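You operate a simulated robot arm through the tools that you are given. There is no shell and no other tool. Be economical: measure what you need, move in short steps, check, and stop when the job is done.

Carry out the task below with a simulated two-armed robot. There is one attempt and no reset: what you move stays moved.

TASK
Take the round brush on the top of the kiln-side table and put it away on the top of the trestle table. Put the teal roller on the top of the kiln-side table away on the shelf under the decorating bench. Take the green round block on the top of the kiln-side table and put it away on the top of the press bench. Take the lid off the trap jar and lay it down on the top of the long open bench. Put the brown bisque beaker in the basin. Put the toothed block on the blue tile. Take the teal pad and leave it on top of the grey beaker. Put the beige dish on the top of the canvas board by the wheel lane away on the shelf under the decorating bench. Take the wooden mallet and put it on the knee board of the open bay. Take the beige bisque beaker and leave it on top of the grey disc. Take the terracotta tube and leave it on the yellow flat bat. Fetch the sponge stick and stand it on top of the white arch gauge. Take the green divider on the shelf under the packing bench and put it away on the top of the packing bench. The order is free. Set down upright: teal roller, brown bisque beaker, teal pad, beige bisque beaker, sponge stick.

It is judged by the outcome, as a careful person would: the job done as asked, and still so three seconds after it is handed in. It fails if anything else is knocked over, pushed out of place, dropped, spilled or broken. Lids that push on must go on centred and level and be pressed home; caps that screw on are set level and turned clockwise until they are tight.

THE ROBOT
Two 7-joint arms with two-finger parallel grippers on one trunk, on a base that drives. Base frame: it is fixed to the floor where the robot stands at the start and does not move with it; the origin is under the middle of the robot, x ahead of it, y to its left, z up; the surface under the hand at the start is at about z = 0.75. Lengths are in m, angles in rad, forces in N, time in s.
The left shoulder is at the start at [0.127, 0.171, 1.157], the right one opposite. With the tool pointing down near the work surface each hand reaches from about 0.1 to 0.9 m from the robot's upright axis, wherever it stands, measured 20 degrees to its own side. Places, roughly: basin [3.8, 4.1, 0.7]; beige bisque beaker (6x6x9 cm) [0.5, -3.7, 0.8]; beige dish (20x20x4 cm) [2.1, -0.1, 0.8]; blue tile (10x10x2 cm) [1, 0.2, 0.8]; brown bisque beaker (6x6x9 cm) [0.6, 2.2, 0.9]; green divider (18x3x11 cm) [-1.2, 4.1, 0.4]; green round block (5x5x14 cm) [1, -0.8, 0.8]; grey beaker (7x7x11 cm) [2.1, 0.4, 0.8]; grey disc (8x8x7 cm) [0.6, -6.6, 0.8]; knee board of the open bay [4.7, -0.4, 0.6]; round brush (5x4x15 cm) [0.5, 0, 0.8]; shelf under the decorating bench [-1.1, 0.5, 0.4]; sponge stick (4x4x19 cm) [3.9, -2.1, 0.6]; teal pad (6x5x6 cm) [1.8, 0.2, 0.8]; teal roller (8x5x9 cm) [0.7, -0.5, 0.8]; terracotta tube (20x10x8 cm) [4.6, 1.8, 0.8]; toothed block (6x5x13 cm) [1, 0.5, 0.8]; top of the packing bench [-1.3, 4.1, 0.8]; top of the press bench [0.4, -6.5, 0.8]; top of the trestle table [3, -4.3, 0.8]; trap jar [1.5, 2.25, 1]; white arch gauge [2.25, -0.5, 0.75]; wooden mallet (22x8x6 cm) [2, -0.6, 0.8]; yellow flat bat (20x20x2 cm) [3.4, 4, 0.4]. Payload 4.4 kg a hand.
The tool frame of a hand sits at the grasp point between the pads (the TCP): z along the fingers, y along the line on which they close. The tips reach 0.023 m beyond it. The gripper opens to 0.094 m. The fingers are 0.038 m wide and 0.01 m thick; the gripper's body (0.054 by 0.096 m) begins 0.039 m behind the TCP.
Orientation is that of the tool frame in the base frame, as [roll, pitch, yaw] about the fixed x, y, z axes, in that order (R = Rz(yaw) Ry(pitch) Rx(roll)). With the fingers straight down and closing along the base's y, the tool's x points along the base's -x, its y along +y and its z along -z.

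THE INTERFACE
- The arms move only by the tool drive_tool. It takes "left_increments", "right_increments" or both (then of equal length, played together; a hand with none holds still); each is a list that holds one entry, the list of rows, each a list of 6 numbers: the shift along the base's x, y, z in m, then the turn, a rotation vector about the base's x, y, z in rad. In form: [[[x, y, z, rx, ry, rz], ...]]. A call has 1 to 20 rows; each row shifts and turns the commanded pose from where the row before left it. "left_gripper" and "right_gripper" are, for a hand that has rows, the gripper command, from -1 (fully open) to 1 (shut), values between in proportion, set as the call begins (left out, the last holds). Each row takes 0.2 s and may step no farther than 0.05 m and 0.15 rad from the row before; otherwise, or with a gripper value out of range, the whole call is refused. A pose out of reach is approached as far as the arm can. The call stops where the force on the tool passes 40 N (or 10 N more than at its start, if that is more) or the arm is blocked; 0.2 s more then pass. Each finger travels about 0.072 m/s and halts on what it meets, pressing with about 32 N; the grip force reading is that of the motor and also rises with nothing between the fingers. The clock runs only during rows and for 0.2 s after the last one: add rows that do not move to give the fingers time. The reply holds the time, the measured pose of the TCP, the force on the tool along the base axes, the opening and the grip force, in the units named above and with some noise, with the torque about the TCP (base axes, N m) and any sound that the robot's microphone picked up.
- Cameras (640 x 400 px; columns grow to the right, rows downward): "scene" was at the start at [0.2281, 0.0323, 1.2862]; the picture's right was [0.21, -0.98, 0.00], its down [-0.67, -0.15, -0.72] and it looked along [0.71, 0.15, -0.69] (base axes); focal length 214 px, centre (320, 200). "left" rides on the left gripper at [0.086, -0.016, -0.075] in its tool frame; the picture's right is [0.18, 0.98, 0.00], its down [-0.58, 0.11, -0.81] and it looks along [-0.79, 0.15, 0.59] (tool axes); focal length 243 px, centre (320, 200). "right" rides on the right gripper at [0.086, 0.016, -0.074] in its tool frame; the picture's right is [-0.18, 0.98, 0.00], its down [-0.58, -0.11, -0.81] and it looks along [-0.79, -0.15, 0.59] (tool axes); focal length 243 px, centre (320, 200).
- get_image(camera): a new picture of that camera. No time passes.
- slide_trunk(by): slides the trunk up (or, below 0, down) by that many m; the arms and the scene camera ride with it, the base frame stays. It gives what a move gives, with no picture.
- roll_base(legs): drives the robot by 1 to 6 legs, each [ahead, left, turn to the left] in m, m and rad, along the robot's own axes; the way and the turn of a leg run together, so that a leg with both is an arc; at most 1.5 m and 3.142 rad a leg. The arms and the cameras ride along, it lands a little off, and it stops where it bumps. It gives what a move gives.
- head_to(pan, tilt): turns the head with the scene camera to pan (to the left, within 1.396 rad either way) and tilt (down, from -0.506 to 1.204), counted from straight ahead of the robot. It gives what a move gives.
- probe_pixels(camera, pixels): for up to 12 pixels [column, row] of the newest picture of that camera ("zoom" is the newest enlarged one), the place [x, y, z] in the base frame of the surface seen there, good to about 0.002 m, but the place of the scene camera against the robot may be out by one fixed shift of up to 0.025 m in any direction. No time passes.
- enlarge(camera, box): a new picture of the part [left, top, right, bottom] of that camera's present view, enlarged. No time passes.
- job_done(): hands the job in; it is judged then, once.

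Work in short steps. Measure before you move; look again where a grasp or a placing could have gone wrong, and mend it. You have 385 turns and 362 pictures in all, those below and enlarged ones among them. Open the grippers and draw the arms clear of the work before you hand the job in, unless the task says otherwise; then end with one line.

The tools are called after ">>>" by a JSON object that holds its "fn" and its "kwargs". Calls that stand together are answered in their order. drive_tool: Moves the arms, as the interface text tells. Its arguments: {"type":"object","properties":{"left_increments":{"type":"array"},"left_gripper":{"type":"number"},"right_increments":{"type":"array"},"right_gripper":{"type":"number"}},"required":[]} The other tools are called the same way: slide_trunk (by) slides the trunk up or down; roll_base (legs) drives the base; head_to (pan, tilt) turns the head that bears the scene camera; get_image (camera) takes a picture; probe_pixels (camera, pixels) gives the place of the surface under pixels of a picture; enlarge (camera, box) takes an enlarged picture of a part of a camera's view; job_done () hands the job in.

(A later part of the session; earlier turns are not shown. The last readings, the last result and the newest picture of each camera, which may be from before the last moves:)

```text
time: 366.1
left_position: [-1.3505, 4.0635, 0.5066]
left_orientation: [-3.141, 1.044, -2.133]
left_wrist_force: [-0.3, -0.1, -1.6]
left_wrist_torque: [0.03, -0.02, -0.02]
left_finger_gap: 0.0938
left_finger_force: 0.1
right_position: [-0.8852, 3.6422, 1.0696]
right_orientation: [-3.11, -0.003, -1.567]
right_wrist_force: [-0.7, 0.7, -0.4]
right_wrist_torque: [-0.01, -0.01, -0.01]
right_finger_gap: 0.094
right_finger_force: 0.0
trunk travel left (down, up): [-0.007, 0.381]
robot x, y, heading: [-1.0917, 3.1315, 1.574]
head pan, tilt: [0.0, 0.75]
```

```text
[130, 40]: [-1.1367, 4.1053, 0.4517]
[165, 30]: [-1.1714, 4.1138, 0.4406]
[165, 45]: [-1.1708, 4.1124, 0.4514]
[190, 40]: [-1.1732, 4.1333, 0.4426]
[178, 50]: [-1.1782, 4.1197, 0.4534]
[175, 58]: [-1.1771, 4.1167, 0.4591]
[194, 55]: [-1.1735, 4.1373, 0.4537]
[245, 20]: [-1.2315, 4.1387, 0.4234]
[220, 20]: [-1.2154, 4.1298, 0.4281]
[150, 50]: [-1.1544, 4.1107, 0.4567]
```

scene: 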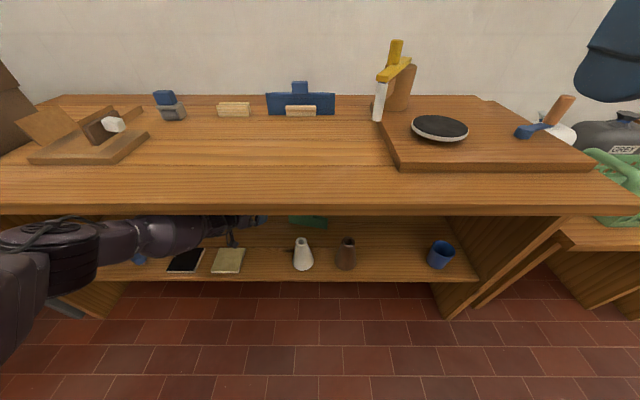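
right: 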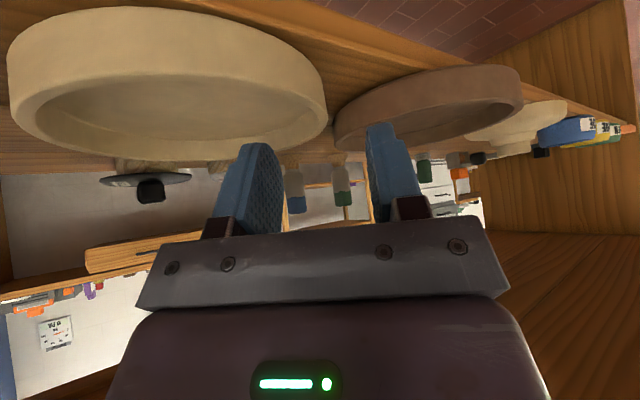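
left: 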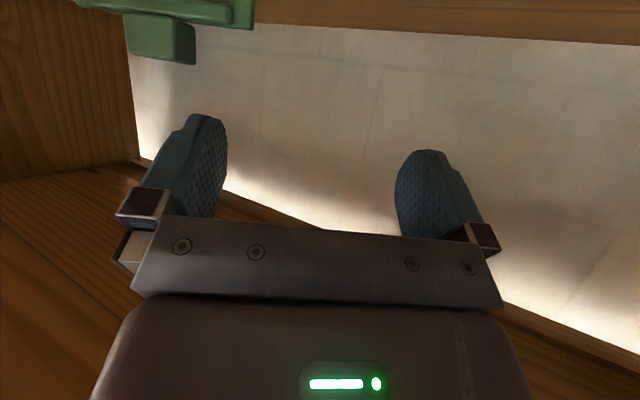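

Handle centre ≈(-1.154,4.123). I move to the straddle start (-1.18,4.08,0.459).

>>> {"fn": "drive_tool", "kwargs": {"left_increments": [[[0.04, -0.012, -0.01, 0, 0, 0], [0.04, -0.012, -0.01, 0, 0, 0], [0.04, -0.012, -0.01, 0, 0, 0], [0.025, 0.026, -0.009, 0, 0, 0], [0.025, 0.026, -0.009, 0, 0, 0], [0, 0, 0, 0, 0, 0]]]}}

>>> {"fn": "get_image", "kwargs": {"camera": "left"}}

>>> {"fn": "enlarge", "kwargs": {"camera": "scene", "box": [180, 190, 380, 290]}}

```text
time: 367.5
left_position: [-1.1787, 4.0805, 0.459]
left_orientation: [-3.138, 1.047, -2.129]
left_wrist_force: [-0.4, -0.7, 0.3]
left_wrist_torque: [-0.01, 0.01, -0.05]
left_finger_gap: 0.094
left_finger_force: 0.0
right_position: [-0.8873, 3.6416, 1.0689]
right_orientation: [-3.109, -0.001, -1.565]
right_wrist_force: [-0.3, -0.3, -0.1]
right_wrist_torque: [-0.02, -0.01, 0.01]
right_finger_gap: 0.0941
right_finger_force: 0.0
trunk travel left (down, up): [-0.007, 0.381]
robot x, y, heading: [-1.0956, 3.1285, 1.576]
head pan, tilt: [0.0, 0.75]
```

```text
201 pictures are left
```

left: 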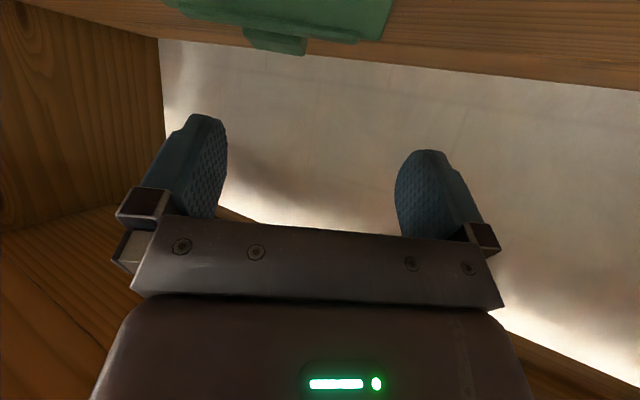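

```text
3.20 times, centred on (280, 240) of scene
```

zoom: 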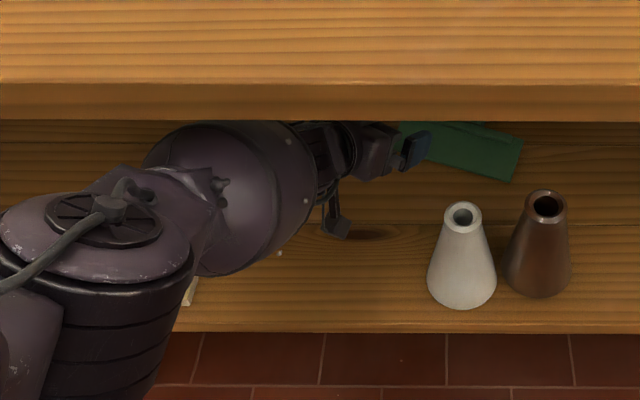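

Well clear of the bottle. I advance the last 5 cm, keeping z ≈0.459, and look.

>>> {"fn": "drive_tool", "kwargs": {"left_increments": [[[0.012, 0.02, 0, 0, 0, 0], [0.012, 0.022, 0, 0, 0, 0], [0, 0, 0, 0, 0, 0]]]}}

>>> {"fn": "get_image", "kwargs": {"camera": "left"}}

```text
time: 368.3
left_position: [-1.1625, 4.0887, 0.4753]
left_orientation: [-3.14, 1.047, -2.13]
left_wrist_force: [0.2, 0.0, -1.1]
left_wrist_torque: [0.01, 0.0, -0.02]
left_finger_gap: 0.0939
left_finger_force: 0.0
left hand out of reach, approached as far as the arm can: row 1, 2
right_position: [-0.8849, 3.6409, 1.0702]
right_orientation: [-3.109, 0.001, -1.565]
right_wrist_force: [-0.2, 0.1, -0.4]
right_wrist_torque: [0.0, -0.03, -0.01]
right_finger_gap: 0.0942
right_finger_force: 0.1
trunk travel left (down, up): [-0.007, 0.381]
robot x, y, heading: [-1.0945, 3.127, 1.579]
head pan, tilt: [0.0, 0.75]
```

```text
199 pictures are left
```

left: 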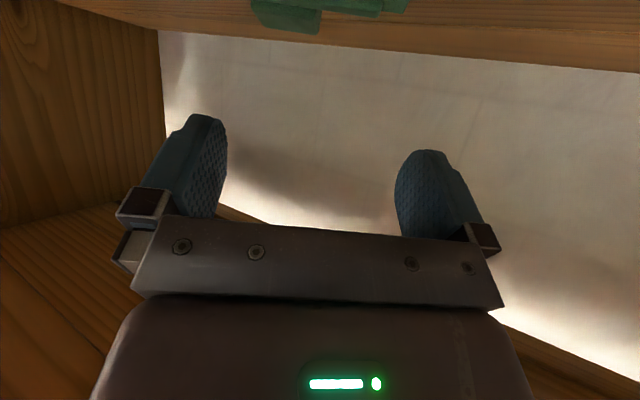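

At full stretch. I draw the hand back 3 cm, roll the base 0.05 m ahead, then redo the last bit.

>>> {"fn": "drive_tool", "kwargs": {"left_increments": [[[-0.012, -0.03, 0, 0, 0, 0], [0, 0, -0.012, 0, 0, 0], [0, 0, 0, 0, 0, 0]]]}}

>>> {"fn": "roll_base", "kwargs": {"legs": [[0.05, 0, 0]]}}

>>> {"fn": "get_image", "kwargs": {"camera": "left"}}

```text
time: 369.1
left_position: [-1.172, 4.0795, 0.4598]
left_orientation: [-3.14, 1.046, -2.133]
left_wrist_force: [-0.4, -0.3, 0.1]
left_wrist_torque: [-0.01, 0.01, 0.01]
left_finger_gap: 0.094
left_finger_force: 0.0
left hand out of reach, approached as far as the arm can: row 1, 2
right_position: [-0.8851, 3.6418, 1.0708]
right_orientation: [-3.109, 0.001, -1.567]
right_wrist_force: [0.6, -0.4, 0.7]
right_wrist_torque: [0.01, 0.0, 0.0]
right_finger_gap: 0.0939
right_finger_force: 0.0
trunk travel left (down, up): [-0.007, 0.381]
robot x, y, heading: [-1.0944, 3.1241, 1.575]
head pan, tilt: [0.0, 0.75]
```

```text
time: 370.0
left_position: [-1.1697, 4.1279, 0.4599]
left_orientation: [-3.139, 1.045, -2.133]
left_wrist_force: [0.4, 0.4, 0.6]
left_wrist_torque: [0.02, 0.0, -0.03]
left_finger_gap: 0.0939
left_finger_force: 0.0
right_position: [-0.884, 3.6911, 1.0689]
right_orientation: [-3.108, 0.001, -1.568]
right_wrist_force: [-0.1, 0.1, -0.9]
right_wrist_torque: [0.0, 0.02, 0.05]
right_finger_gap: 0.094
right_finger_force: 0.0
trunk travel left (down, up): [-0.007, 0.381]
robot x, y, heading: [-1.0945, 3.1739, 1.571]
head pan, tilt: [0.0, 0.75]
```

```text
198 pictures are left
```

left: 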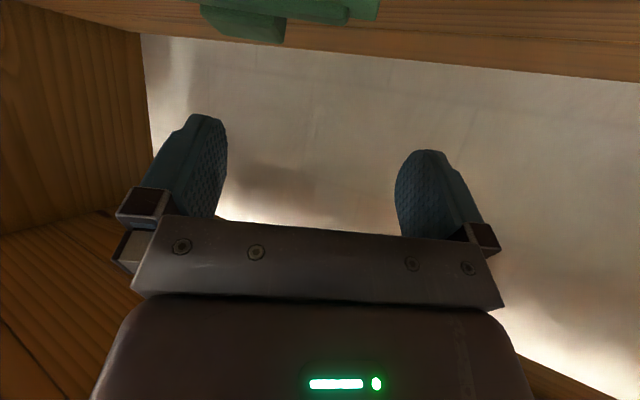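

I probe again: the handle should be nearly between the fingers.

>>> {"fn": "probe_pixels", "kwargs": {"camera": "left", "pixels": [[210, 22], [245, 28], [280, 30], [265, 40], [285, 20], [340, 15], [240, 10], [230, 36]]}}

>>> {"fn": "enlarge", "kwargs": {"camera": "scene", "box": [180, 190, 380, 290]}}

```text
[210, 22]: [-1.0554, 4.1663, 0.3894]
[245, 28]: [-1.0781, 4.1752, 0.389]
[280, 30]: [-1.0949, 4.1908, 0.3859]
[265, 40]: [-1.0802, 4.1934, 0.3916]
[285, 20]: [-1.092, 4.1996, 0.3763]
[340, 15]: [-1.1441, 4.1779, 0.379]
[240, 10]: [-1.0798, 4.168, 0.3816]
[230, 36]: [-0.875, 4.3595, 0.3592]
```

```text
3.20 times, centred on (280, 240) of scene
```

zoom: 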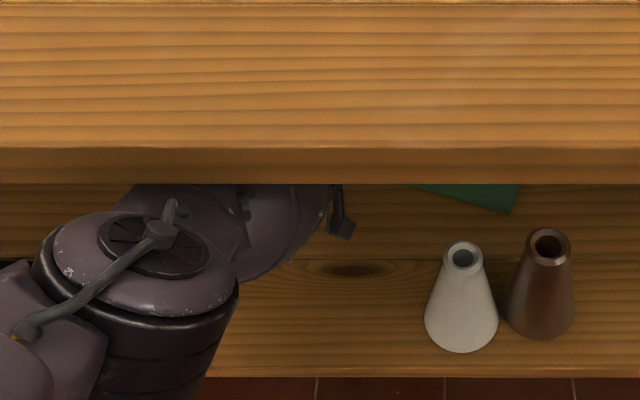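

The divider has been tipped onto its back. I draw back a little to see how it lies now.

>>> {"fn": "roll_base", "kwargs": {"legs": [[-0.12, 0, 0]]}}

>>> {"fn": "drive_tool", "kwargs": {"left_increments": [[[-0.04, 0, 0.015, 0, 0, 0], [-0.04, 0, 0.015, 0, 0, 0], [-0.04, -0.02, 0.01, 0, 0, 0], [0, -0.04, 0, 0, 0, 0], [0, -0.04, 0, 0, 0, 0], [0, 0, 0, 0, 0, 0]]]}}

>>> {"fn": "get_image", "kwargs": {"camera": "left"}}

>>> {"fn": "enlarge", "kwargs": {"camera": "scene", "box": [180, 170, 440, 290]}}

```text
time: 371.2
left_position: [-1.1688, 4.0077, 0.4611]
left_orientation: [-3.142, 1.047, -2.134]
left_wrist_force: [0.3, 0.0, 0.2]
left_wrist_torque: [-0.03, 0.01, -0.01]
left_finger_gap: 0.094
left_finger_force: 0.0
right_position: [-0.8841, 3.5688, 1.0696]
right_orientation: [-3.11, 0.001, -1.57]
right_wrist_force: [-0.5, -0.1, 1.6]
right_wrist_torque: [0.01, -0.03, 0.01]
right_finger_gap: 0.0941
right_finger_force: 0.0
trunk travel left (down, up): [-0.007, 0.381]
robot x, y, heading: [-1.0946, 3.0542, 1.572]
head pan, tilt: [0.0, 0.75]
```

```text
time: 372.6
left_position: [-1.2923, 3.9895, 0.4329]
left_orientation: [3.141, 1.048, -2.134]
left_wrist_force: [-0.2, -0.5, -0.5]
left_wrist_torque: [0.02, 0.02, -0.01]
left_finger_gap: 0.0944
left_finger_force: 0.0
left hand out of reach, approached as far as the arm can: row 1, 2, 3, 4, 5
right_position: [-0.8836, 3.5678, 1.0708]
right_orientation: [-3.108, 0.002, -1.569]
right_wrist_force: [0.0, -0.2, -0.7]
right_wrist_torque: [-0.01, 0.02, 0.02]
right_finger_gap: 0.094
right_finger_force: 0.0
trunk travel left (down, up): [-0.007, 0.381]
robot x, y, heading: [-1.093, 3.0521, 1.573]
head pan, tilt: [0.0, 0.75]
```

```text
196 pictures are left
```

left: 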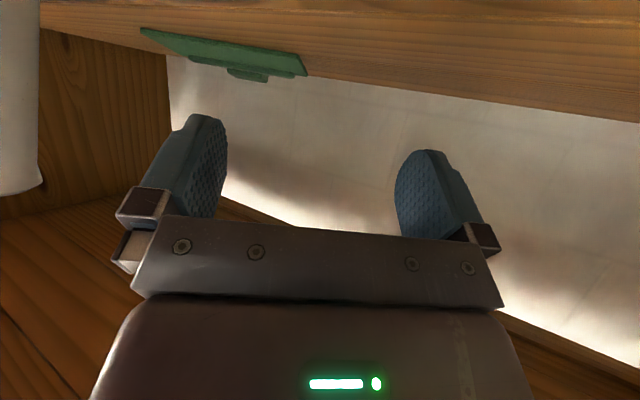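

```text
2.46 times, centred on (310, 230) of scene
```

zoom: 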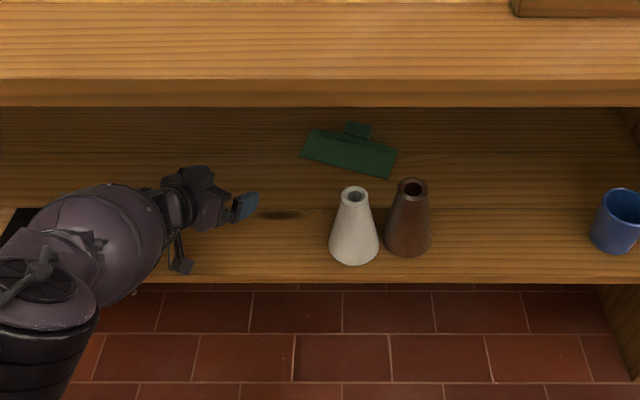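

The divider lies flat on its back, handle to the rear. I probe its corners in arm coordinates and in the scene.

>>> {"fn": "probe_pixels", "kwargs": {"camera": "left", "pixels": [[145, 32], [303, 58], [305, 72], [200, 62], [250, 70], [262, 79], [230, 72], [220, 45], [270, 60], [160, 45]]}}

>>> {"fn": "probe_pixels", "kwargs": {"camera": "scene", "pixels": [[303, 232], [308, 224], [340, 231], [338, 242], [320, 222], [330, 223], [325, 233], [321, 234]]}}

```text
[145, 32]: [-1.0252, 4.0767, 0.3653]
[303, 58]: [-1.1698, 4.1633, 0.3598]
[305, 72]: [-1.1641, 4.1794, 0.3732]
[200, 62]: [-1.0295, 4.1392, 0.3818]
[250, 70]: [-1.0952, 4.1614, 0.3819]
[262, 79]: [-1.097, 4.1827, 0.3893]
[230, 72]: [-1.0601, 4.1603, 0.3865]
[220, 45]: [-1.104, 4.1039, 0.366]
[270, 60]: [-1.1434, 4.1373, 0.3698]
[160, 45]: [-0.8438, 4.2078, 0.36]
```

```text
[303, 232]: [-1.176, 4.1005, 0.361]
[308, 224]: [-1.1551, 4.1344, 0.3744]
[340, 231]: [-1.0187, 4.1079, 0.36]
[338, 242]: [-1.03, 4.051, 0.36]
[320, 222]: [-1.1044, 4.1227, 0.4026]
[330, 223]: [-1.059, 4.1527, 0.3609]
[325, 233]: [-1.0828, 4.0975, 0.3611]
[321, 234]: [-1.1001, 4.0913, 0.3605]
```

Those scene probes used an older picture; I probe the zoom picture instead.

>>> {"fn": "probe_pixels", "kwargs": {"camera": "zoom", "pixels": [[347, 126], [370, 130], [358, 127], [358, 136], [303, 155], [314, 132], [398, 150], [388, 176], [350, 155], [350, 190], [358, 215]]}}

```text
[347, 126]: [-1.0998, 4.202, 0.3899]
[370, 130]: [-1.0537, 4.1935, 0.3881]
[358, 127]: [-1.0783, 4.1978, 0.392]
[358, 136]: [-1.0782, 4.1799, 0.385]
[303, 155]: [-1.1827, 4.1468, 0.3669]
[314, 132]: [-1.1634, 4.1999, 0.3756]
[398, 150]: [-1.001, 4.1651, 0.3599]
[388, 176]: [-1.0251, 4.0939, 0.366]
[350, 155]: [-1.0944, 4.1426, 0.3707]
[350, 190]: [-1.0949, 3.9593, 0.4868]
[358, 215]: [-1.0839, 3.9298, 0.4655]
```

The white bottle has been nudged to the right by about 7 cm; I'll put it back afterwards. I measure it in the wrist view now.

>>> {"fn": "probe_pixels", "kwargs": {"camera": "left", "pixels": [[38, 100], [30, 150], [20, 185], [10, 100], [5, 60], [36, 60]]}}

>>> {"fn": "probe_pixels", "kwargs": {"camera": "zoom", "pixels": [[354, 188], [354, 240], [331, 250], [377, 250], [411, 182], [408, 235], [388, 245], [431, 240], [613, 200]]}}

```text
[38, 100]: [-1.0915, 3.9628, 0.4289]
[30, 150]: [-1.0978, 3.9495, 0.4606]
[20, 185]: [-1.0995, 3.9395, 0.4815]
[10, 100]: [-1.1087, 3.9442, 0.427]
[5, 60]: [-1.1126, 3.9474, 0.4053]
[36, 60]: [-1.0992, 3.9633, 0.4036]
```

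```text
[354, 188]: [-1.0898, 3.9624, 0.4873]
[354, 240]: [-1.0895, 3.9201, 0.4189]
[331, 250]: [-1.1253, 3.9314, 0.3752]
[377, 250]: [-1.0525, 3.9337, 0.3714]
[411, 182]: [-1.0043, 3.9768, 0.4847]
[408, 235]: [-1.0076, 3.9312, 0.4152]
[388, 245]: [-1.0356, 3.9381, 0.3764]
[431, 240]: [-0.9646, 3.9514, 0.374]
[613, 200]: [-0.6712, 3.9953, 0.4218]
```

Bottle now at about (-1.089,3.945); originally (-1.165,3.945). The handle is at about (-1.078,4.19), z up to 0.39. I go in again along x≈-1.33, higher, then move right behind the bottles.

>>> {"fn": "drive_tool", "kwargs": {"left_increments": [[[-0.03, -0.015, 0.03, 0, 0, 0.05], [-0.01, -0.015, 0.015, 0, 0, 0.04], [0, 0, 0, 0, 0, 0]]]}}

>>> {"fn": "roll_base", "kwargs": {"legs": [[0.16, 0, 0]]}}

>>> {"fn": "get_image", "kwargs": {"camera": "left"}}

>>> {"fn": "get_image", "kwargs": {"camera": "scene"}}

```text
time: 373.4
left_position: [-1.337, 4.0024, 0.4432]
left_orientation: [-3.14, 1.049, -2.044]
left_wrist_force: [-0.2, -0.5, 0.5]
left_wrist_torque: [0.01, -0.02, -0.06]
left_finger_gap: 0.0939
left_finger_force: 0.1
left hand out of reach, approached as far as the arm can: row 1, 2
right_position: [-0.8838, 3.5694, 1.0698]
right_orientation: [-3.11, 0.0, -1.57]
right_wrist_force: [-1.2, 0.0, 0.8]
right_wrist_torque: [0.01, 0.01, 0.01]
right_finger_gap: 0.0939
right_finger_force: 0.1
trunk travel left (down, up): [-0.007, 0.381]
robot x, y, heading: [-1.0953, 3.0551, 1.572]
head pan, tilt: [0.0, 0.75]
```

```text
time: 374.9
left_position: [-1.3432, 4.1439, 0.428]
left_orientation: [-3.123, 1.028, -2.024]
left_wrist_force: [0.3, 0.5, 0.2]
left_wrist_torque: [0.0, -0.01, 0.01]
left_finger_gap: 0.0942
left_finger_force: 0.1
right_position: [-0.8875, 3.7258, 1.0697]
right_orientation: [-3.108, 0.0, -1.562]
right_wrist_force: [0.3, 0.0, -0.4]
right_wrist_torque: [-0.01, 0.02, 0.0]
right_finger_gap: 0.0939
right_finger_force: 0.1
trunk travel left (down, up): [-0.007, 0.381]
robot x, y, heading: [-1.0889, 3.2107, 1.574]
head pan, tilt: [0.0, 0.75]
stopped in leg 1: the robot was blocked; the commanded pose is now the measured one
```

```text
194 pictures are left
```

left: 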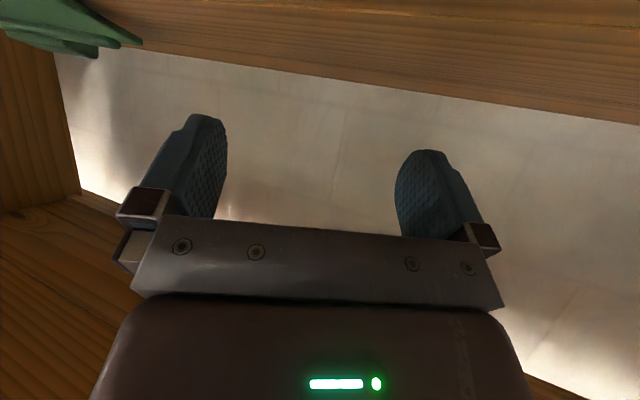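

```text
193 pictures are left
```

scene: 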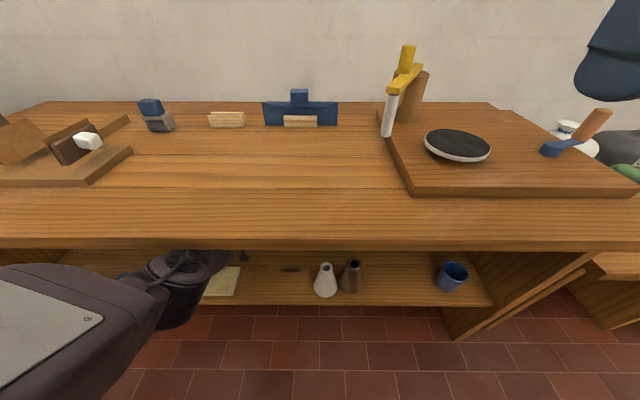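

The forearm brushed the underside of the bench. I back the base 3 cm and move the hand right at z≈0.43 above the board.

>>> {"fn": "roll_base", "kwargs": {"legs": [[-0.03, 0, 0]]}}

>>> {"fn": "drive_tool", "kwargs": {"left_increments": [[[0.04, 0.004, 0.003, 0, 0, 0], [0.04, 0.004, 0.002, 0.02, -0.01, 0], [0.04, 0.004, 0, 0, 0, 0], [0.04, 0.004, 0, 0, 0, 0], [0, 0, 0, 0, 0, 0]]]}}

>>> {"fn": "get_image", "kwargs": {"camera": "left"}}

>>> {"fn": "get_image", "kwargs": {"camera": "scene"}}

```text
time: 375.8
left_position: [-1.3421, 4.1152, 0.4295]
left_orientation: [-3.126, 1.029, -2.028]
left_wrist_force: [0.0, -1.3, 0.6]
left_wrist_torque: [-0.12, 0.0, 0.1]
left_finger_gap: 0.094
left_finger_force: 0.1
right_position: [-0.8866, 3.6943, 1.0703]
right_orientation: [-3.107, 0.003, -1.564]
right_wrist_force: [-0.1, -0.3, -0.2]
right_wrist_torque: [0.03, -0.02, -0.01]
right_finger_gap: 0.0942
right_finger_force: 0.1
trunk travel left (down, up): [-0.007, 0.381]
robot x, y, heading: [-1.0938, 3.1816, 1.582]
head pan, tilt: [0.0, 0.75]
```

```text
time: 377.0
left_position: [-1.1854, 4.1279, 0.4471]
left_orientation: [-3.127, 1.05, -2.027]
left_wrist_force: [0.6, 0.5, 0.0]
left_wrist_torque: [0.0, 0.01, 0.0]
left_finger_gap: 0.0938
left_finger_force: 0.0
left hand out of reach, approached as far as the arm can: row 3, 4
right_position: [-0.8875, 3.6949, 1.0704]
right_orientation: [-3.11, 0.001, -1.564]
right_wrist_force: [-0.5, 0.0, -0.3]
right_wrist_torque: [0.02, 0.01, 0.0]
right_finger_gap: 0.094
right_finger_force: 0.0
trunk travel left (down, up): [-0.007, 0.381]
robot x, y, heading: [-1.0933, 3.1797, 1.578]
head pan, tilt: [0.0, 0.75]
```

```text
192 pictures are left
```

left: 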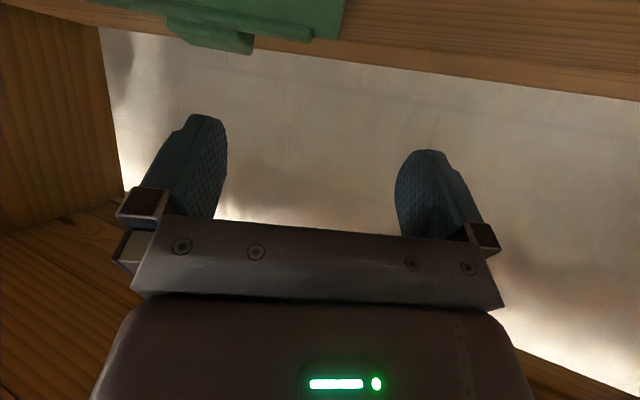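

```text
191 pictures are left
```

scene: 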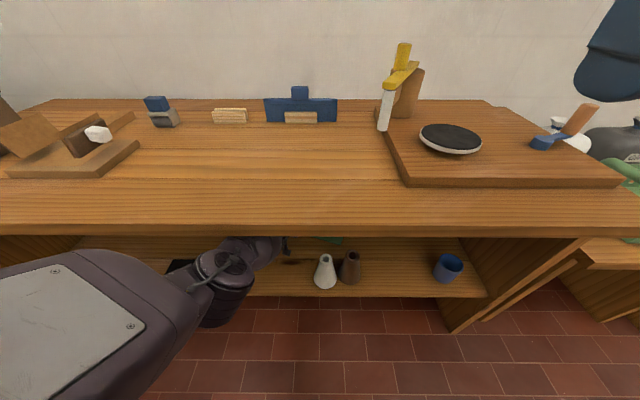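

I roll 0.08 m ahead with the arm stretched (hand passing above the lying board), then shift right to above the handle.

>>> {"fn": "roll_base", "kwargs": {"legs": [[0.08, 0, 0]]}}

>>> {"fn": "drive_tool", "kwargs": {"left_increments": [[[0.035, -0.008, 0, 0, 0, 0], [0.035, -0.008, 0, 0, 0, 0], [0.03, -0.006, 0, 0, 0, 0], [0, 0, 0, 0, 0, 0]]]}}

>>> {"fn": "get_image", "kwargs": {"camera": "left"}}

```text
time: 377.9
left_position: [-1.1887, 4.1428, 0.4246]
left_orientation: [-3.099, 1.022, -2.006]
left_wrist_force: [-0.1, 0.5, 0.0]
left_wrist_torque: [-0.03, 0.03, -0.01]
left_finger_gap: 0.0937
left_finger_force: 0.2
right_position: [-0.8908, 3.7319, 1.0693]
right_orientation: [-3.107, -0.003, -1.558]
right_wrist_force: [0.4, 0.2, -0.9]
right_wrist_torque: [0.0, -0.02, 0.0]
right_finger_gap: 0.0941
right_finger_force: 0.1
trunk travel left (down, up): [-0.007, 0.381]
robot x, y, heading: [-1.0974, 3.2138, 1.584]
head pan, tilt: [0.0, 0.75]
stopped in leg 1: the robot was blocked; the commanded pose is now the measured one
```

```text
time: 378.9
left_position: [-1.0877, 4.1225, 0.4281]
left_orientation: [-3.104, 1.027, -2.006]
left_wrist_force: [-0.3, 0.6, -0.1]
left_wrist_torque: [-0.01, 0.05, -0.01]
left_finger_gap: 0.0938
left_finger_force: 0.2
right_position: [-0.8899, 3.7297, 1.0705]
right_orientation: [-3.108, -0.001, -1.558]
right_wrist_force: [0.3, 0.4, 0.2]
right_wrist_torque: [0.0, -0.01, 0.01]
right_finger_gap: 0.094
right_finger_force: 0.2
trunk travel left (down, up): [-0.007, 0.381]
robot x, y, heading: [-1.0912, 3.2132, 1.583]
head pan, tilt: [0.0, 0.75]
```

```text
190 pictures are left
```

left: 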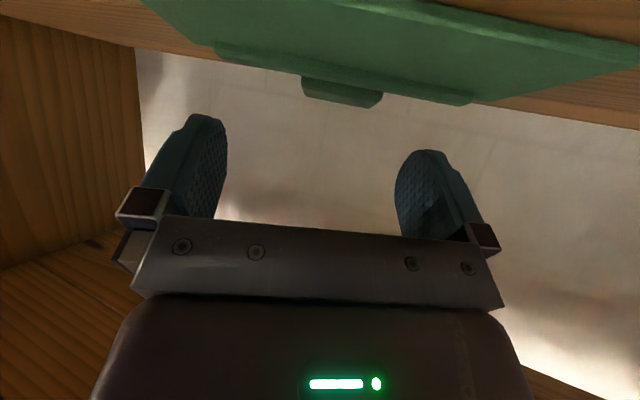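

The hand now faces the handle (340,92) squarely. I probe it for the remaining distance.

>>> {"fn": "probe_pixels", "kwargs": {"camera": "left", "pixels": [[305, 85], [380, 97], [342, 92], [342, 103], [342, 80], [330, 60], [300, 72], [385, 88], [345, 30]]}}

>>> {"fn": "enlarge", "kwargs": {"camera": "left", "box": [180, 0, 500, 200]}}

```text
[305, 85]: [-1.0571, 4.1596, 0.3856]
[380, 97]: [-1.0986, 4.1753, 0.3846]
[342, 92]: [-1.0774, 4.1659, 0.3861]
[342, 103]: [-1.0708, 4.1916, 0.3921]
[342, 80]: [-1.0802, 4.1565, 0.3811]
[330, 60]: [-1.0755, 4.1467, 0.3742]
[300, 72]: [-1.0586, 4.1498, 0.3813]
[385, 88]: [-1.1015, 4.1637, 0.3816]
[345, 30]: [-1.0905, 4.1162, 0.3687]
```

```text
2.00 times, centred on (340, 100) of left
```

zoom: 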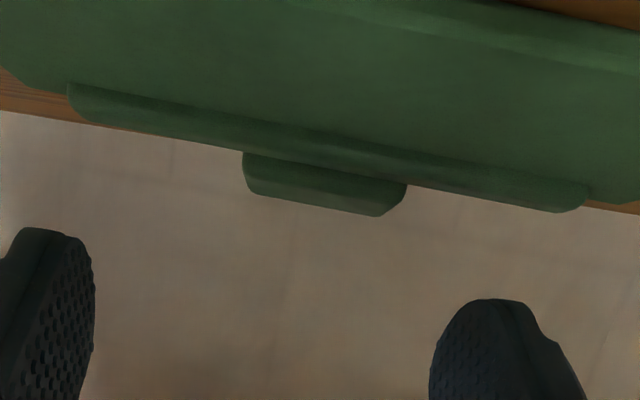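

Handle centre (-1.077,4.178), top 0.392. I lower to z≈0.405 first (this also drops the forearm), then roll 0.05 m ahead.

>>> {"fn": "drive_tool", "kwargs": {"left_increments": [[[0.004, 0, -0.012, 0.018, -0.008, 0], [0.004, 0, -0.011, 0.0, 0, 0], [0, 0, 0, 0, 0, 0]]]}}

>>> {"fn": "roll_base", "kwargs": {"legs": [[0.05, 0, 0]]}}

>>> {"fn": "get_image", "kwargs": {"camera": "left"}}

```text
time: 379.7
left_position: [-1.0858, 4.1118, 0.4216]
left_orientation: [-3.111, 1.052, -2.013]
left_wrist_force: [-3.3, 9.1, 15.6]
left_wrist_torque: [-1.38, 0.89, -0.78]
left_finger_gap: 0.0938
left_finger_force: 0.1
left hand out of reach, approached as far as the arm can: row 1, 2
right_position: [-0.8893, 3.7292, 1.0721]
right_orientation: [-3.11, 0.001, -1.558]
right_wrist_force: [-0.5, 0.0, -0.7]
right_wrist_torque: [0.0, 0.01, 0.01]
right_finger_gap: 0.094
right_finger_force: 0.1
trunk travel left (down, up): [-0.007, 0.381]
robot x, y, heading: [-1.0952, 3.2139, 1.582]
head pan, tilt: [0.0, 0.75]
```

```text
time: 380.6
left_position: [-1.0853, 4.1284, 0.4213]
left_orientation: [-3.089, 1.048, -1.988]
left_wrist_force: [-15.9, -12.2, 87.6]
left_wrist_torque: [-11.1, 4.83, -1.32]
left_finger_gap: 0.0937
left_finger_force: 0.0
right_position: [-0.8922, 3.7482, 1.073]
right_orientation: [-3.107, 0.003, -1.555]
right_wrist_force: [-0.2, 0.5, -0.3]
right_wrist_torque: [0.02, -0.01, -0.03]
right_finger_gap: 0.0939
right_finger_force: 0.0
trunk travel left (down, up): [-0.007, 0.381]
robot x, y, heading: [-1.0961, 3.2334, 1.591]
head pan, tilt: [0.0, 0.75]
stopped in leg 1: the force on the tool passed its limit at 246 N (the readings are from after the stop); the commanded pose is now the measured one
```

```text
188 pictures are left
```

left: 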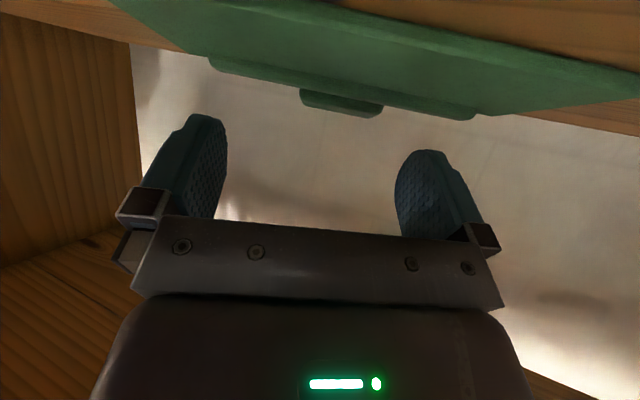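

Too much force: the camera housing under the hand presses on the lying board. I back off at once.

>>> {"fn": "roll_base", "kwargs": {"legs": [[-0.06, 0, 0]]}}

>>> {"fn": "drive_tool", "kwargs": {"left_increments": [[[0, 0, 0.01, 0, 0, 0], [-0.03, 0, 0.01, 0, 0, 0], [-0.04, 0, 0.0, 0, 0, 0], [-0.04, 0, 0, 0, 0, 0], [-0.04, 0, 0, 0, 0, 0], [-0.04, 0, 0, 0, 0, 0], [-0.03, 0, 0, 0, 0, 0]]]}}

>>> {"fn": "get_image", "kwargs": {"camera": "scene"}}

```text
time: 381.5
left_position: [-1.0849, 4.0664, 0.4212]
left_orientation: [-3.088, 1.046, -1.988]
left_wrist_force: [-11.6, -24.8, 59.1]
left_wrist_torque: [-8.59, 3.37, -0.34]
left_finger_gap: 0.0943
left_finger_force: 0.0
right_position: [-0.8916, 3.6893, 1.0721]
right_orientation: [-3.109, 0.002, -1.556]
right_wrist_force: [0.7, -0.5, -1.0]
right_wrist_torque: [0.0, -0.01, -0.01]
right_finger_gap: 0.0939
right_finger_force: 0.1
trunk travel left (down, up): [-0.007, 0.381]
robot x, y, heading: [-1.0986, 3.1716, 1.59]
head pan, tilt: [0.0, 0.75]
```

```text
time: 382.9
left_position: [-1.2382, 4.1005, 0.4228]
left_orientation: [-3.081, 1.055, -1.978]
left_wrist_force: [-7.7, -15.0, 38.8]
left_wrist_torque: [-5.42, 2.2, -0.24]
left_finger_gap: 0.0938
left_finger_force: 0.0
left hand out of reach, approached as far as the arm can: row 1, 2, 3, 4, 5
right_position: [-0.8917, 3.6901, 1.0699]
right_orientation: [-3.11, 0.004, -1.555]
right_wrist_force: [-0.1, 0.0, -1.4]
right_wrist_torque: [-0.05, -0.01, -0.02]
right_finger_gap: 0.0939
right_finger_force: 0.1
trunk travel left (down, up): [-0.007, 0.381]
robot x, y, heading: [-1.0917, 3.1744, 1.589]
head pan, tilt: [0.0, 0.75]
stopped in row 6 (left hand): the force on the tool passed its limit at 80 N (the readings are from after the stop); the commanded pose is now the measured one
```

```text
187 pictures are left
```

scene: 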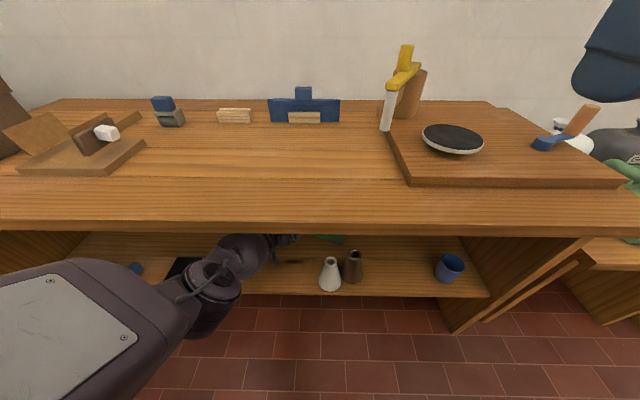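

The arm is wedged between shelf and bench edge; I pull straight out with the base.

>>> {"fn": "roll_base", "kwargs": {"legs": [[-0.12, 0, 0]]}}

>>> {"fn": "get_image", "kwargs": {"camera": "left"}}

>>> {"fn": "get_image", "kwargs": {"camera": "scene"}}

```text
time: 383.6
left_position: [-1.2367, 4.0934, 0.4227]
left_orientation: [-3.086, 1.06, -1.987]
left_wrist_force: [-0.9, -0.1, 0.0]
left_wrist_torque: [-0.02, 0.02, -0.03]
left_finger_gap: 0.094
left_finger_force: 0.0
right_position: [-0.8904, 3.6816, 1.0686]
right_orientation: [-3.111, -0.002, -1.558]
right_wrist_force: [-0.1, 0.0, 0.7]
right_wrist_torque: [0.0, -0.02, 0.02]
right_finger_gap: 0.0939
right_finger_force: 0.0
trunk travel left (down, up): [-0.007, 0.381]
robot x, y, heading: [-1.0928, 3.1629, 1.585]
head pan, tilt: [0.0, 0.75]
stopped in leg 1: the force on the tool passed its limit at 72 N (the readings are from after the stop); the commanded pose is now the measured one
```

```text
186 pictures are left
```

left: 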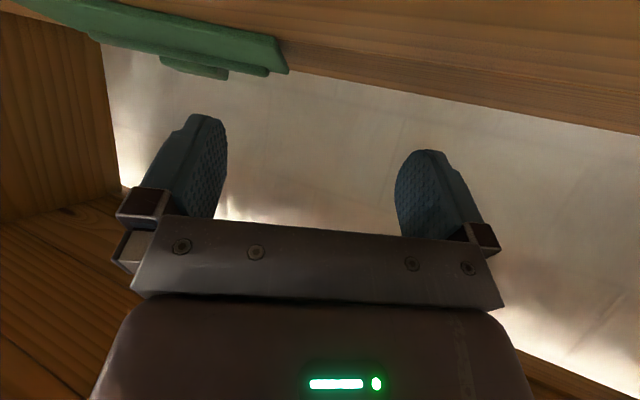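

```text
185 pictures are left
```

scene: 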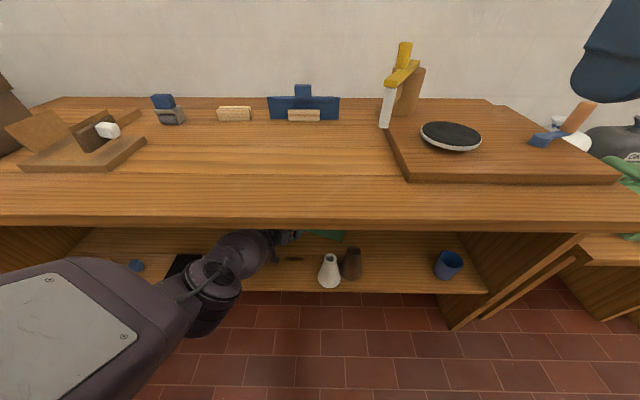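

Forces are zero now. I lift slightly and continue out.

>>> {"fn": "drive_tool", "kwargs": {"left_increments": [[[-0.02, -0.01, 0.01, 0, 0, 0], [-0.03, -0.02, 0.008, 0, 0, 0], [-0.03, -0.03, 0, 0, 0, 0], [0, 0, 0, 0, 0, 0]]]}}

>>> {"fn": "roll_base", "kwargs": {"legs": [[-0.15, 0, 0]]}}

>>> {"fn": "get_image", "kwargs": {"camera": "left"}}

>>> {"fn": "enlarge", "kwargs": {"camera": "scene", "box": [180, 170, 440, 290]}}

```text
time: 384.5
left_position: [-1.3093, 4.0852, 0.4259]
left_orientation: [-3.078, 1.095, -1.979]
left_wrist_force: [2.5, -30.8, 66.3]
left_wrist_torque: [-9.77, 2.67, 1.7]
left_finger_gap: 0.0942
left_finger_force: 0.1
left hand out of reach, approached as far as the arm can: row 1, 2, 3
right_position: [-0.8883, 3.6738, 1.0743]
right_orientation: [-3.112, 0.006, -1.557]
right_wrist_force: [0.1, 0.7, 0.1]
right_wrist_torque: [-0.03, 0.0, -0.03]
right_finger_gap: 0.094
right_finger_force: 0.1
trunk travel left (down, up): [-0.007, 0.381]
robot x, y, heading: [-1.0928, 3.1623, 1.584]
head pan, tilt: [0.0, 0.75]
stopped in row 4 (left hand): the force on the tool passed its limit at 80 N (the readings are from after the stop); the commanded pose is now the measured one
```

```text
time: 385.4
left_position: [-1.3117, 4.0606, 0.428]
left_orientation: [-3.1, 1.097, -2.003]
left_wrist_force: [-1.3, -11.0, 22.0]
left_wrist_torque: [-3.18, 1.02, 0.41]
left_finger_gap: 0.0939
left_finger_force: 0.0
right_position: [-0.8871, 3.6466, 1.0687]
right_orientation: [-3.111, -0.001, -1.56]
right_wrist_force: [-0.3, -0.6, -0.1]
right_wrist_torque: [-0.02, -0.03, -0.05]
right_finger_gap: 0.094
right_finger_force: 0.1
trunk travel left (down, up): [-0.007, 0.381]
robot x, y, heading: [-1.0878, 3.1298, 1.585]
head pan, tilt: [0.0, 0.75]
stopped in leg 1: the force on the tool passed its limit at 98 N (the readings are from after the stop); the commanded pose is now the measured one
```

```text
184 pictures are left
```

left: 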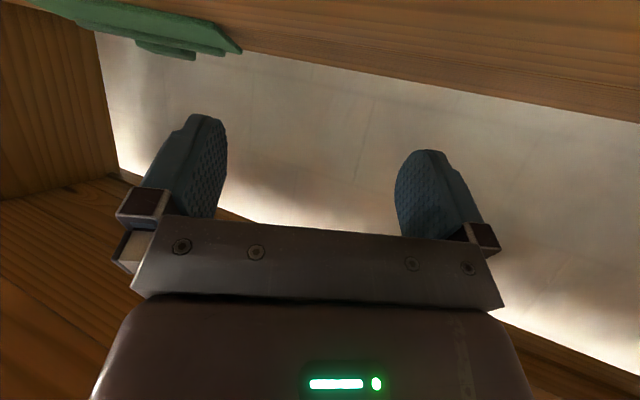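

```text
2.46 times, centred on (310, 230) of scene
```

zoom: 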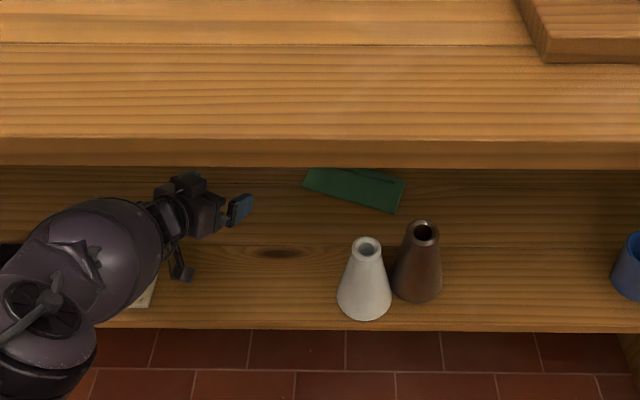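

The camera housing rests on the shelf. I check forearm height before raising the trunk a little.

>>> {"fn": "probe_pixels", "kwargs": {"camera": "zoom", "pixels": [[100, 205], [130, 210], [70, 250], [165, 190], [185, 180], [40, 285], [180, 270], [300, 155]]}}

```text
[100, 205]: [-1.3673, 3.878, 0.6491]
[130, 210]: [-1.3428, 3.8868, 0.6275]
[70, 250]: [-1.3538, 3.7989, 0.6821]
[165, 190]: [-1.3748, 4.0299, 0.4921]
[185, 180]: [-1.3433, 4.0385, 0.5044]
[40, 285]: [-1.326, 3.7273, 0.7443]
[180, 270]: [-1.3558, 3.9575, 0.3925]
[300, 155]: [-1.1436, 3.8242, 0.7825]
```

The forearm has 10 cm of room below the bench, so I raise the trunk 3 cm to free the hand, then back out.

>>> {"fn": "slide_trunk", "kwargs": {"by": 0.03}}

>>> {"fn": "roll_base", "kwargs": {"legs": [[-0.1, 0, 0]]}}

```text
time: 386.2
left_position: [-1.3107, 4.0861, 0.5019]
left_orientation: [3.117, 1.155, -2.063]
left_wrist_force: [-0.2, 0.8, -0.4]
left_wrist_torque: [0.06, -0.04, -0.01]
left_finger_gap: 0.0938
left_finger_force: 0.0
right_position: [-0.8881, 3.6514, 1.099]
right_orientation: [-3.11, -0.008, -1.561]
right_wrist_force: [-0.6, 0.4, -0.2]
right_wrist_torque: [-0.06, -0.01, 0.01]
right_finger_gap: 0.0942
right_finger_force: 0.1
trunk travel left (down, up): [-0.037, 0.351]
robot x, y, heading: [-1.0942, 3.1295, 1.582]
head pan, tilt: [0.0, 0.75]
```

```text
time: 387.3
left_position: [-1.3094, 3.987, 0.5068]
left_orientation: [3.109, 1.16, -2.068]
left_wrist_force: [-0.3, 1.2, 0.7]
left_wrist_torque: [0.02, 0.03, -0.02]
left_finger_gap: 0.0938
left_finger_force: 0.1
right_position: [-0.8861, 3.5495, 1.0998]
right_orientation: [-3.111, -0.002, -1.558]
right_wrist_force: [-0.5, -0.8, 0.0]
right_wrist_torque: [0.01, 0.01, 0.01]
right_finger_gap: 0.0941
right_finger_force: 0.0
trunk travel left (down, up): [-0.037, 0.351]
robot x, y, heading: [-1.0914, 3.0312, 1.582]
head pan, tilt: [0.0, 0.75]
```

Free again. To get the camera on top, I retract in front of the bench and try rolling the hand 180° about its own axis.

>>> {"fn": "drive_tool", "kwargs": {"left_increments": [[[0, -0.045, 0.01, 0, 0, 0], [0, -0.045, 0.01, 0, 0, 0], [0, -0.045, 0.01, 0, 0, 0], [0, -0.045, 0.01, 0, 0, 0], [0, 0, 0, 0, 0, 0]]]}}

>>> {"fn": "drive_tool", "kwargs": {"left_increments": [[[0, 0, 0, 0.0646, 0.121, -0.06], [0, 0, 0, 0.0646, 0.121, -0.06], [0, 0, 0, 0.0646, 0.121, -0.06], [0, 0, 0, 0.0646, 0.121, -0.06], [0, 0, 0, 0.0646, 0.121, -0.06], [0, 0, 0, 0.0646, 0.121, -0.06], [0, 0, 0, 0.0646, 0.121, -0.06], [0, 0, 0, 0.0646, 0.121, -0.06], [0, 0, 0, 0.0646, 0.121, -0.06], [0, 0, 0, 0.0646, 0.121, -0.06]]]}}

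```text
time: 388.5
left_position: [-1.3218, 3.9242, 0.4388]
left_orientation: [3.107, 1.162, -2.068]
left_wrist_force: [-0.5, -1.1, -0.1]
left_wrist_torque: [0.01, 0.02, 0.02]
left_finger_gap: 0.094
left_finger_force: 0.2
left hand out of reach, approached as far as the arm can: row 1, 2, 3, 4
right_position: [-0.887, 3.5496, 1.0998]
right_orientation: [-3.111, -0.002, -1.558]
right_wrist_force: [0.2, -0.2, 0.5]
right_wrist_torque: [-0.02, 0.0, 0.04]
right_finger_gap: 0.0939
right_finger_force: 0.0
trunk travel left (down, up): [-0.037, 0.351]
robot x, y, heading: [-1.0867, 3.0316, 1.582]
head pan, tilt: [0.0, 0.75]
```

```text
time: 390.7
left_position: [-1.3499, 3.9669, 0.4908]
left_orientation: [2.11, 0.72, 3.04]
left_wrist_force: [0.1, -0.3, 0.4]
left_wrist_torque: [-0.04, 0.0, 0.0]
left_finger_gap: 0.0938
left_finger_force: 0.0
left hand out of reach, approached as far as the arm can: row 4, 5, 6, 7, 8, 9, 10
right_position: [-0.8866, 3.5502, 1.0996]
right_orientation: [-3.11, -0.003, -1.559]
right_wrist_force: [0.2, -0.5, -0.9]
right_wrist_torque: [-0.02, -0.01, -0.01]
right_finger_gap: 0.0942
right_finger_force: 0.0
trunk travel left (down, up): [-0.037, 0.351]
robot x, y, heading: [-1.0951, 3.0281, 1.58]
head pan, tilt: [0.0, 0.75]
```

The arm hits a joint limit partway there. I look at its state.

>>> {"fn": "get_image", "kwargs": {"camera": "scene"}}

>>> {"fn": "get_image", "kwargs": {"camera": "left"}}

```text
182 pictures are left
```

scene: 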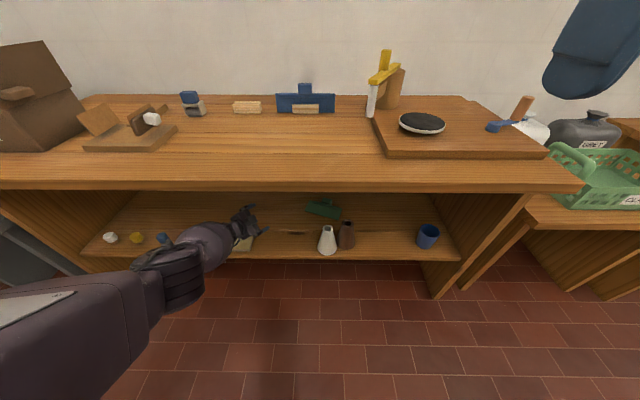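

```text
181 pictures are left
```

left: 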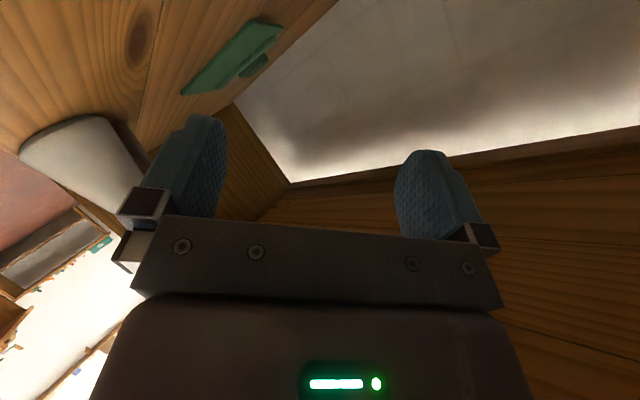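

I undo the roll, and bring the hand out to the earlier good pose in front of the bench (y≈3.72, z≈0.56).

>>> {"fn": "drive_tool", "kwargs": {"left_increments": [[[0, 0, 0, -0.0646, -0.121, 0.06], [0, 0, 0, -0.0646, -0.121, 0.06], [0, 0, 0, -0.0646, -0.121, 0.06], [0, 0, 0, -0.0646, -0.121, 0.06], [0, 0, 0.0, -0.0646, -0.121, 0.06], [0, 0, 0, -0.0646, -0.121, 0.06], [0, 0, 0, -0.0646, -0.121, 0.06], [0, -0.03, 0.02, 0, 0, 0], [0, -0.03, 0.02, 0, 0, 0], [0, -0.03, 0.02, 0, 0, 0], [0, -0.03, 0.02, 0, 0, 0], [0, -0.04, 0.01, 0, 0, 0], [0, -0.04, 0.0, 0, 0, 0], [0, -0.04, 0.0, 0, 0, 0], [0, 0, 0, 0, 0, 0]]]}}

>>> {"fn": "get_image", "kwargs": {"camera": "scene"}}

```text
time: 393.9
left_position: [-1.3615, 3.8394, 0.4935]
left_orientation: [-2.599, 1.078, -1.439]
left_wrist_force: [0.3, -0.2, 0.4]
left_wrist_torque: [-0.02, -0.01, -0.03]
left_finger_gap: 0.0938
left_finger_force: 0.2
left hand out of reach, approached as far as the arm can: row 8, 9, 10, 11
right_position: [-0.8864, 3.5493, 1.1009]
right_orientation: [-3.111, -0.001, -1.562]
right_wrist_force: [-0.6, 0.0, -0.4]
right_wrist_torque: [0.04, -0.02, 0.0]
right_finger_gap: 0.0941
right_finger_force: 0.0
trunk travel left (down, up): [-0.037, 0.351]
robot x, y, heading: [-1.0913, 3.0348, 1.581]
head pan, tilt: [0.0, 0.75]
```

```text
180 pictures are left
```

scene: 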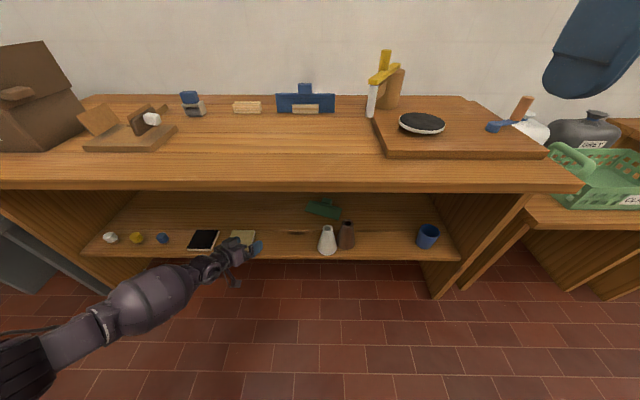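

I continue out and up to free space in front of the bench to try the flip there.

>>> {"fn": "drive_tool", "kwargs": {"left_increments": [[[0, -0.045, 0.0, 0, 0, 0], [0, -0.045, 0.01, 0, 0, 0], [0, -0.03, 0.03, 0, 0, 0], [0, 0, 0.045, 0, 0, 0], [0, 0, 0.045, 0, 0, 0], [0, 0, 0.045, 0, 0, 0], [0, 0, 0.045, 0, 0, 0], [0, 0, 0.045, 0, 0, 0], [0, 0, 0.045, 0, 0, 0], [0, 0, 0.045, 0, 0, 0], [0, 0, 0, 0, 0, 0]]]}}

>>> {"fn": "slide_trunk", "kwargs": {"by": 0.13}}

```text
time: 396.3
left_position: [-1.361, 3.7185, 0.8485]
left_orientation: [-2.597, 1.078, -1.434]
left_wrist_force: [-0.6, 0.1, 0.1]
left_wrist_torque: [-0.01, 0.02, -0.03]
left_finger_gap: 0.0942
left_finger_force: 0.1
right_position: [-0.888, 3.55, 1.1]
right_orientation: [-3.11, -0.003, -1.559]
right_wrist_force: [0.2, -0.9, -0.4]
right_wrist_torque: [0.0, 0.02, -0.02]
right_finger_gap: 0.0941
right_finger_force: 0.0
trunk travel left (down, up): [-0.037, 0.351]
robot x, y, heading: [-1.0876, 3.0301, 1.583]
head pan, tilt: [0.0, 0.75]
```

```text
time: 397.9
left_position: [-1.3613, 3.7214, 0.9764]
left_orientation: [-2.595, 1.076, -1.434]
left_wrist_force: [-0.4, -0.1, 0.3]
left_wrist_torque: [0.05, -0.04, -0.02]
left_finger_gap: 0.0941
left_finger_force: 0.0
right_position: [-0.8871, 3.5514, 1.2276]
right_orientation: [-3.11, -0.008, -1.557]
right_wrist_force: [0.2, 0.1, 0.5]
right_wrist_torque: [-0.02, -0.01, 0.0]
right_finger_gap: 0.0942
right_finger_force: 0.0
trunk travel left (down, up): [-0.167, 0.221]
robot x, y, heading: [-1.0912, 3.0315, 1.583]
head pan, tilt: [0.0, 0.75]
```

I roll the hand further in this direction (about its own axis) to see if it can reach camera-up.

>>> {"fn": "drive_tool", "kwargs": {"left_increments": [[[0, 0, 0, -0.06, -0.1183, 0.0589], [0, 0, 0, -0.06, -0.1183, 0.0589], [0, 0, 0, -0.06, -0.1183, 0.0589], [0, 0, 0, -0.06, -0.1183, 0.0589], [0, 0, 0, -0.06, -0.1183, 0.0589], [0, 0, 0, -0.06, -0.1183, 0.0589], [0, 0, 0, -0.06, -0.1183, 0.0589], [0, 0, 0, -0.06, -0.1183, 0.0589], [0, 0, 0, -0.06, -0.1183, 0.0589], [0, 0, 0, -0.06, -0.1183, 0.0589], [0, 0, 0, -0.06, -0.1183, 0.0589], [0, 0, 0, -0.06, -0.1183, 0.0589], [0, 0, 0, -0.06, -0.1183, 0.0589], [0, 0, 0, -0.06, -0.1183, 0.0589], [0, 0, 0, -0.06, -0.1183, 0.0589], [0, 0, 0, -0.06, -0.1183, 0.0589], [0, 0, 0, -0.06, -0.1183, 0.0589], [0, 0, 0, -0.06, -0.1183, 0.0589]]]}}

>>> {"fn": "get_image", "kwargs": {"camera": "left"}}

```text
time: 401.7
left_position: [-1.3618, 3.7195, 0.9784]
left_orientation: [-2.628, -1.083, 0.535]
left_wrist_force: [-0.1, 0.6, 0.1]
left_wrist_torque: [-0.01, -0.03, -0.02]
left_finger_gap: 0.0941
left_finger_force: 0.0
right_position: [-0.8862, 3.5507, 1.2293]
right_orientation: [-3.11, -0.004, -1.559]
right_wrist_force: [0.3, 0.8, 0.2]
right_wrist_torque: [0.01, 0.03, -0.02]
right_finger_gap: 0.094
right_finger_force: 0.1
trunk travel left (down, up): [-0.167, 0.221]
robot x, y, heading: [-1.0943, 3.0312, 1.583]
head pan, tilt: [0.0, 0.75]
```

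```text
179 pictures are left
```

left: 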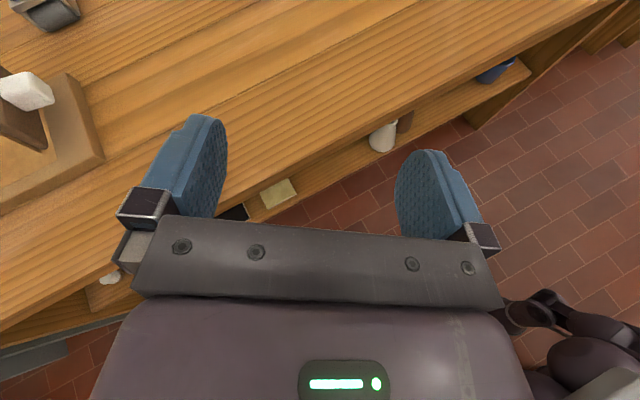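

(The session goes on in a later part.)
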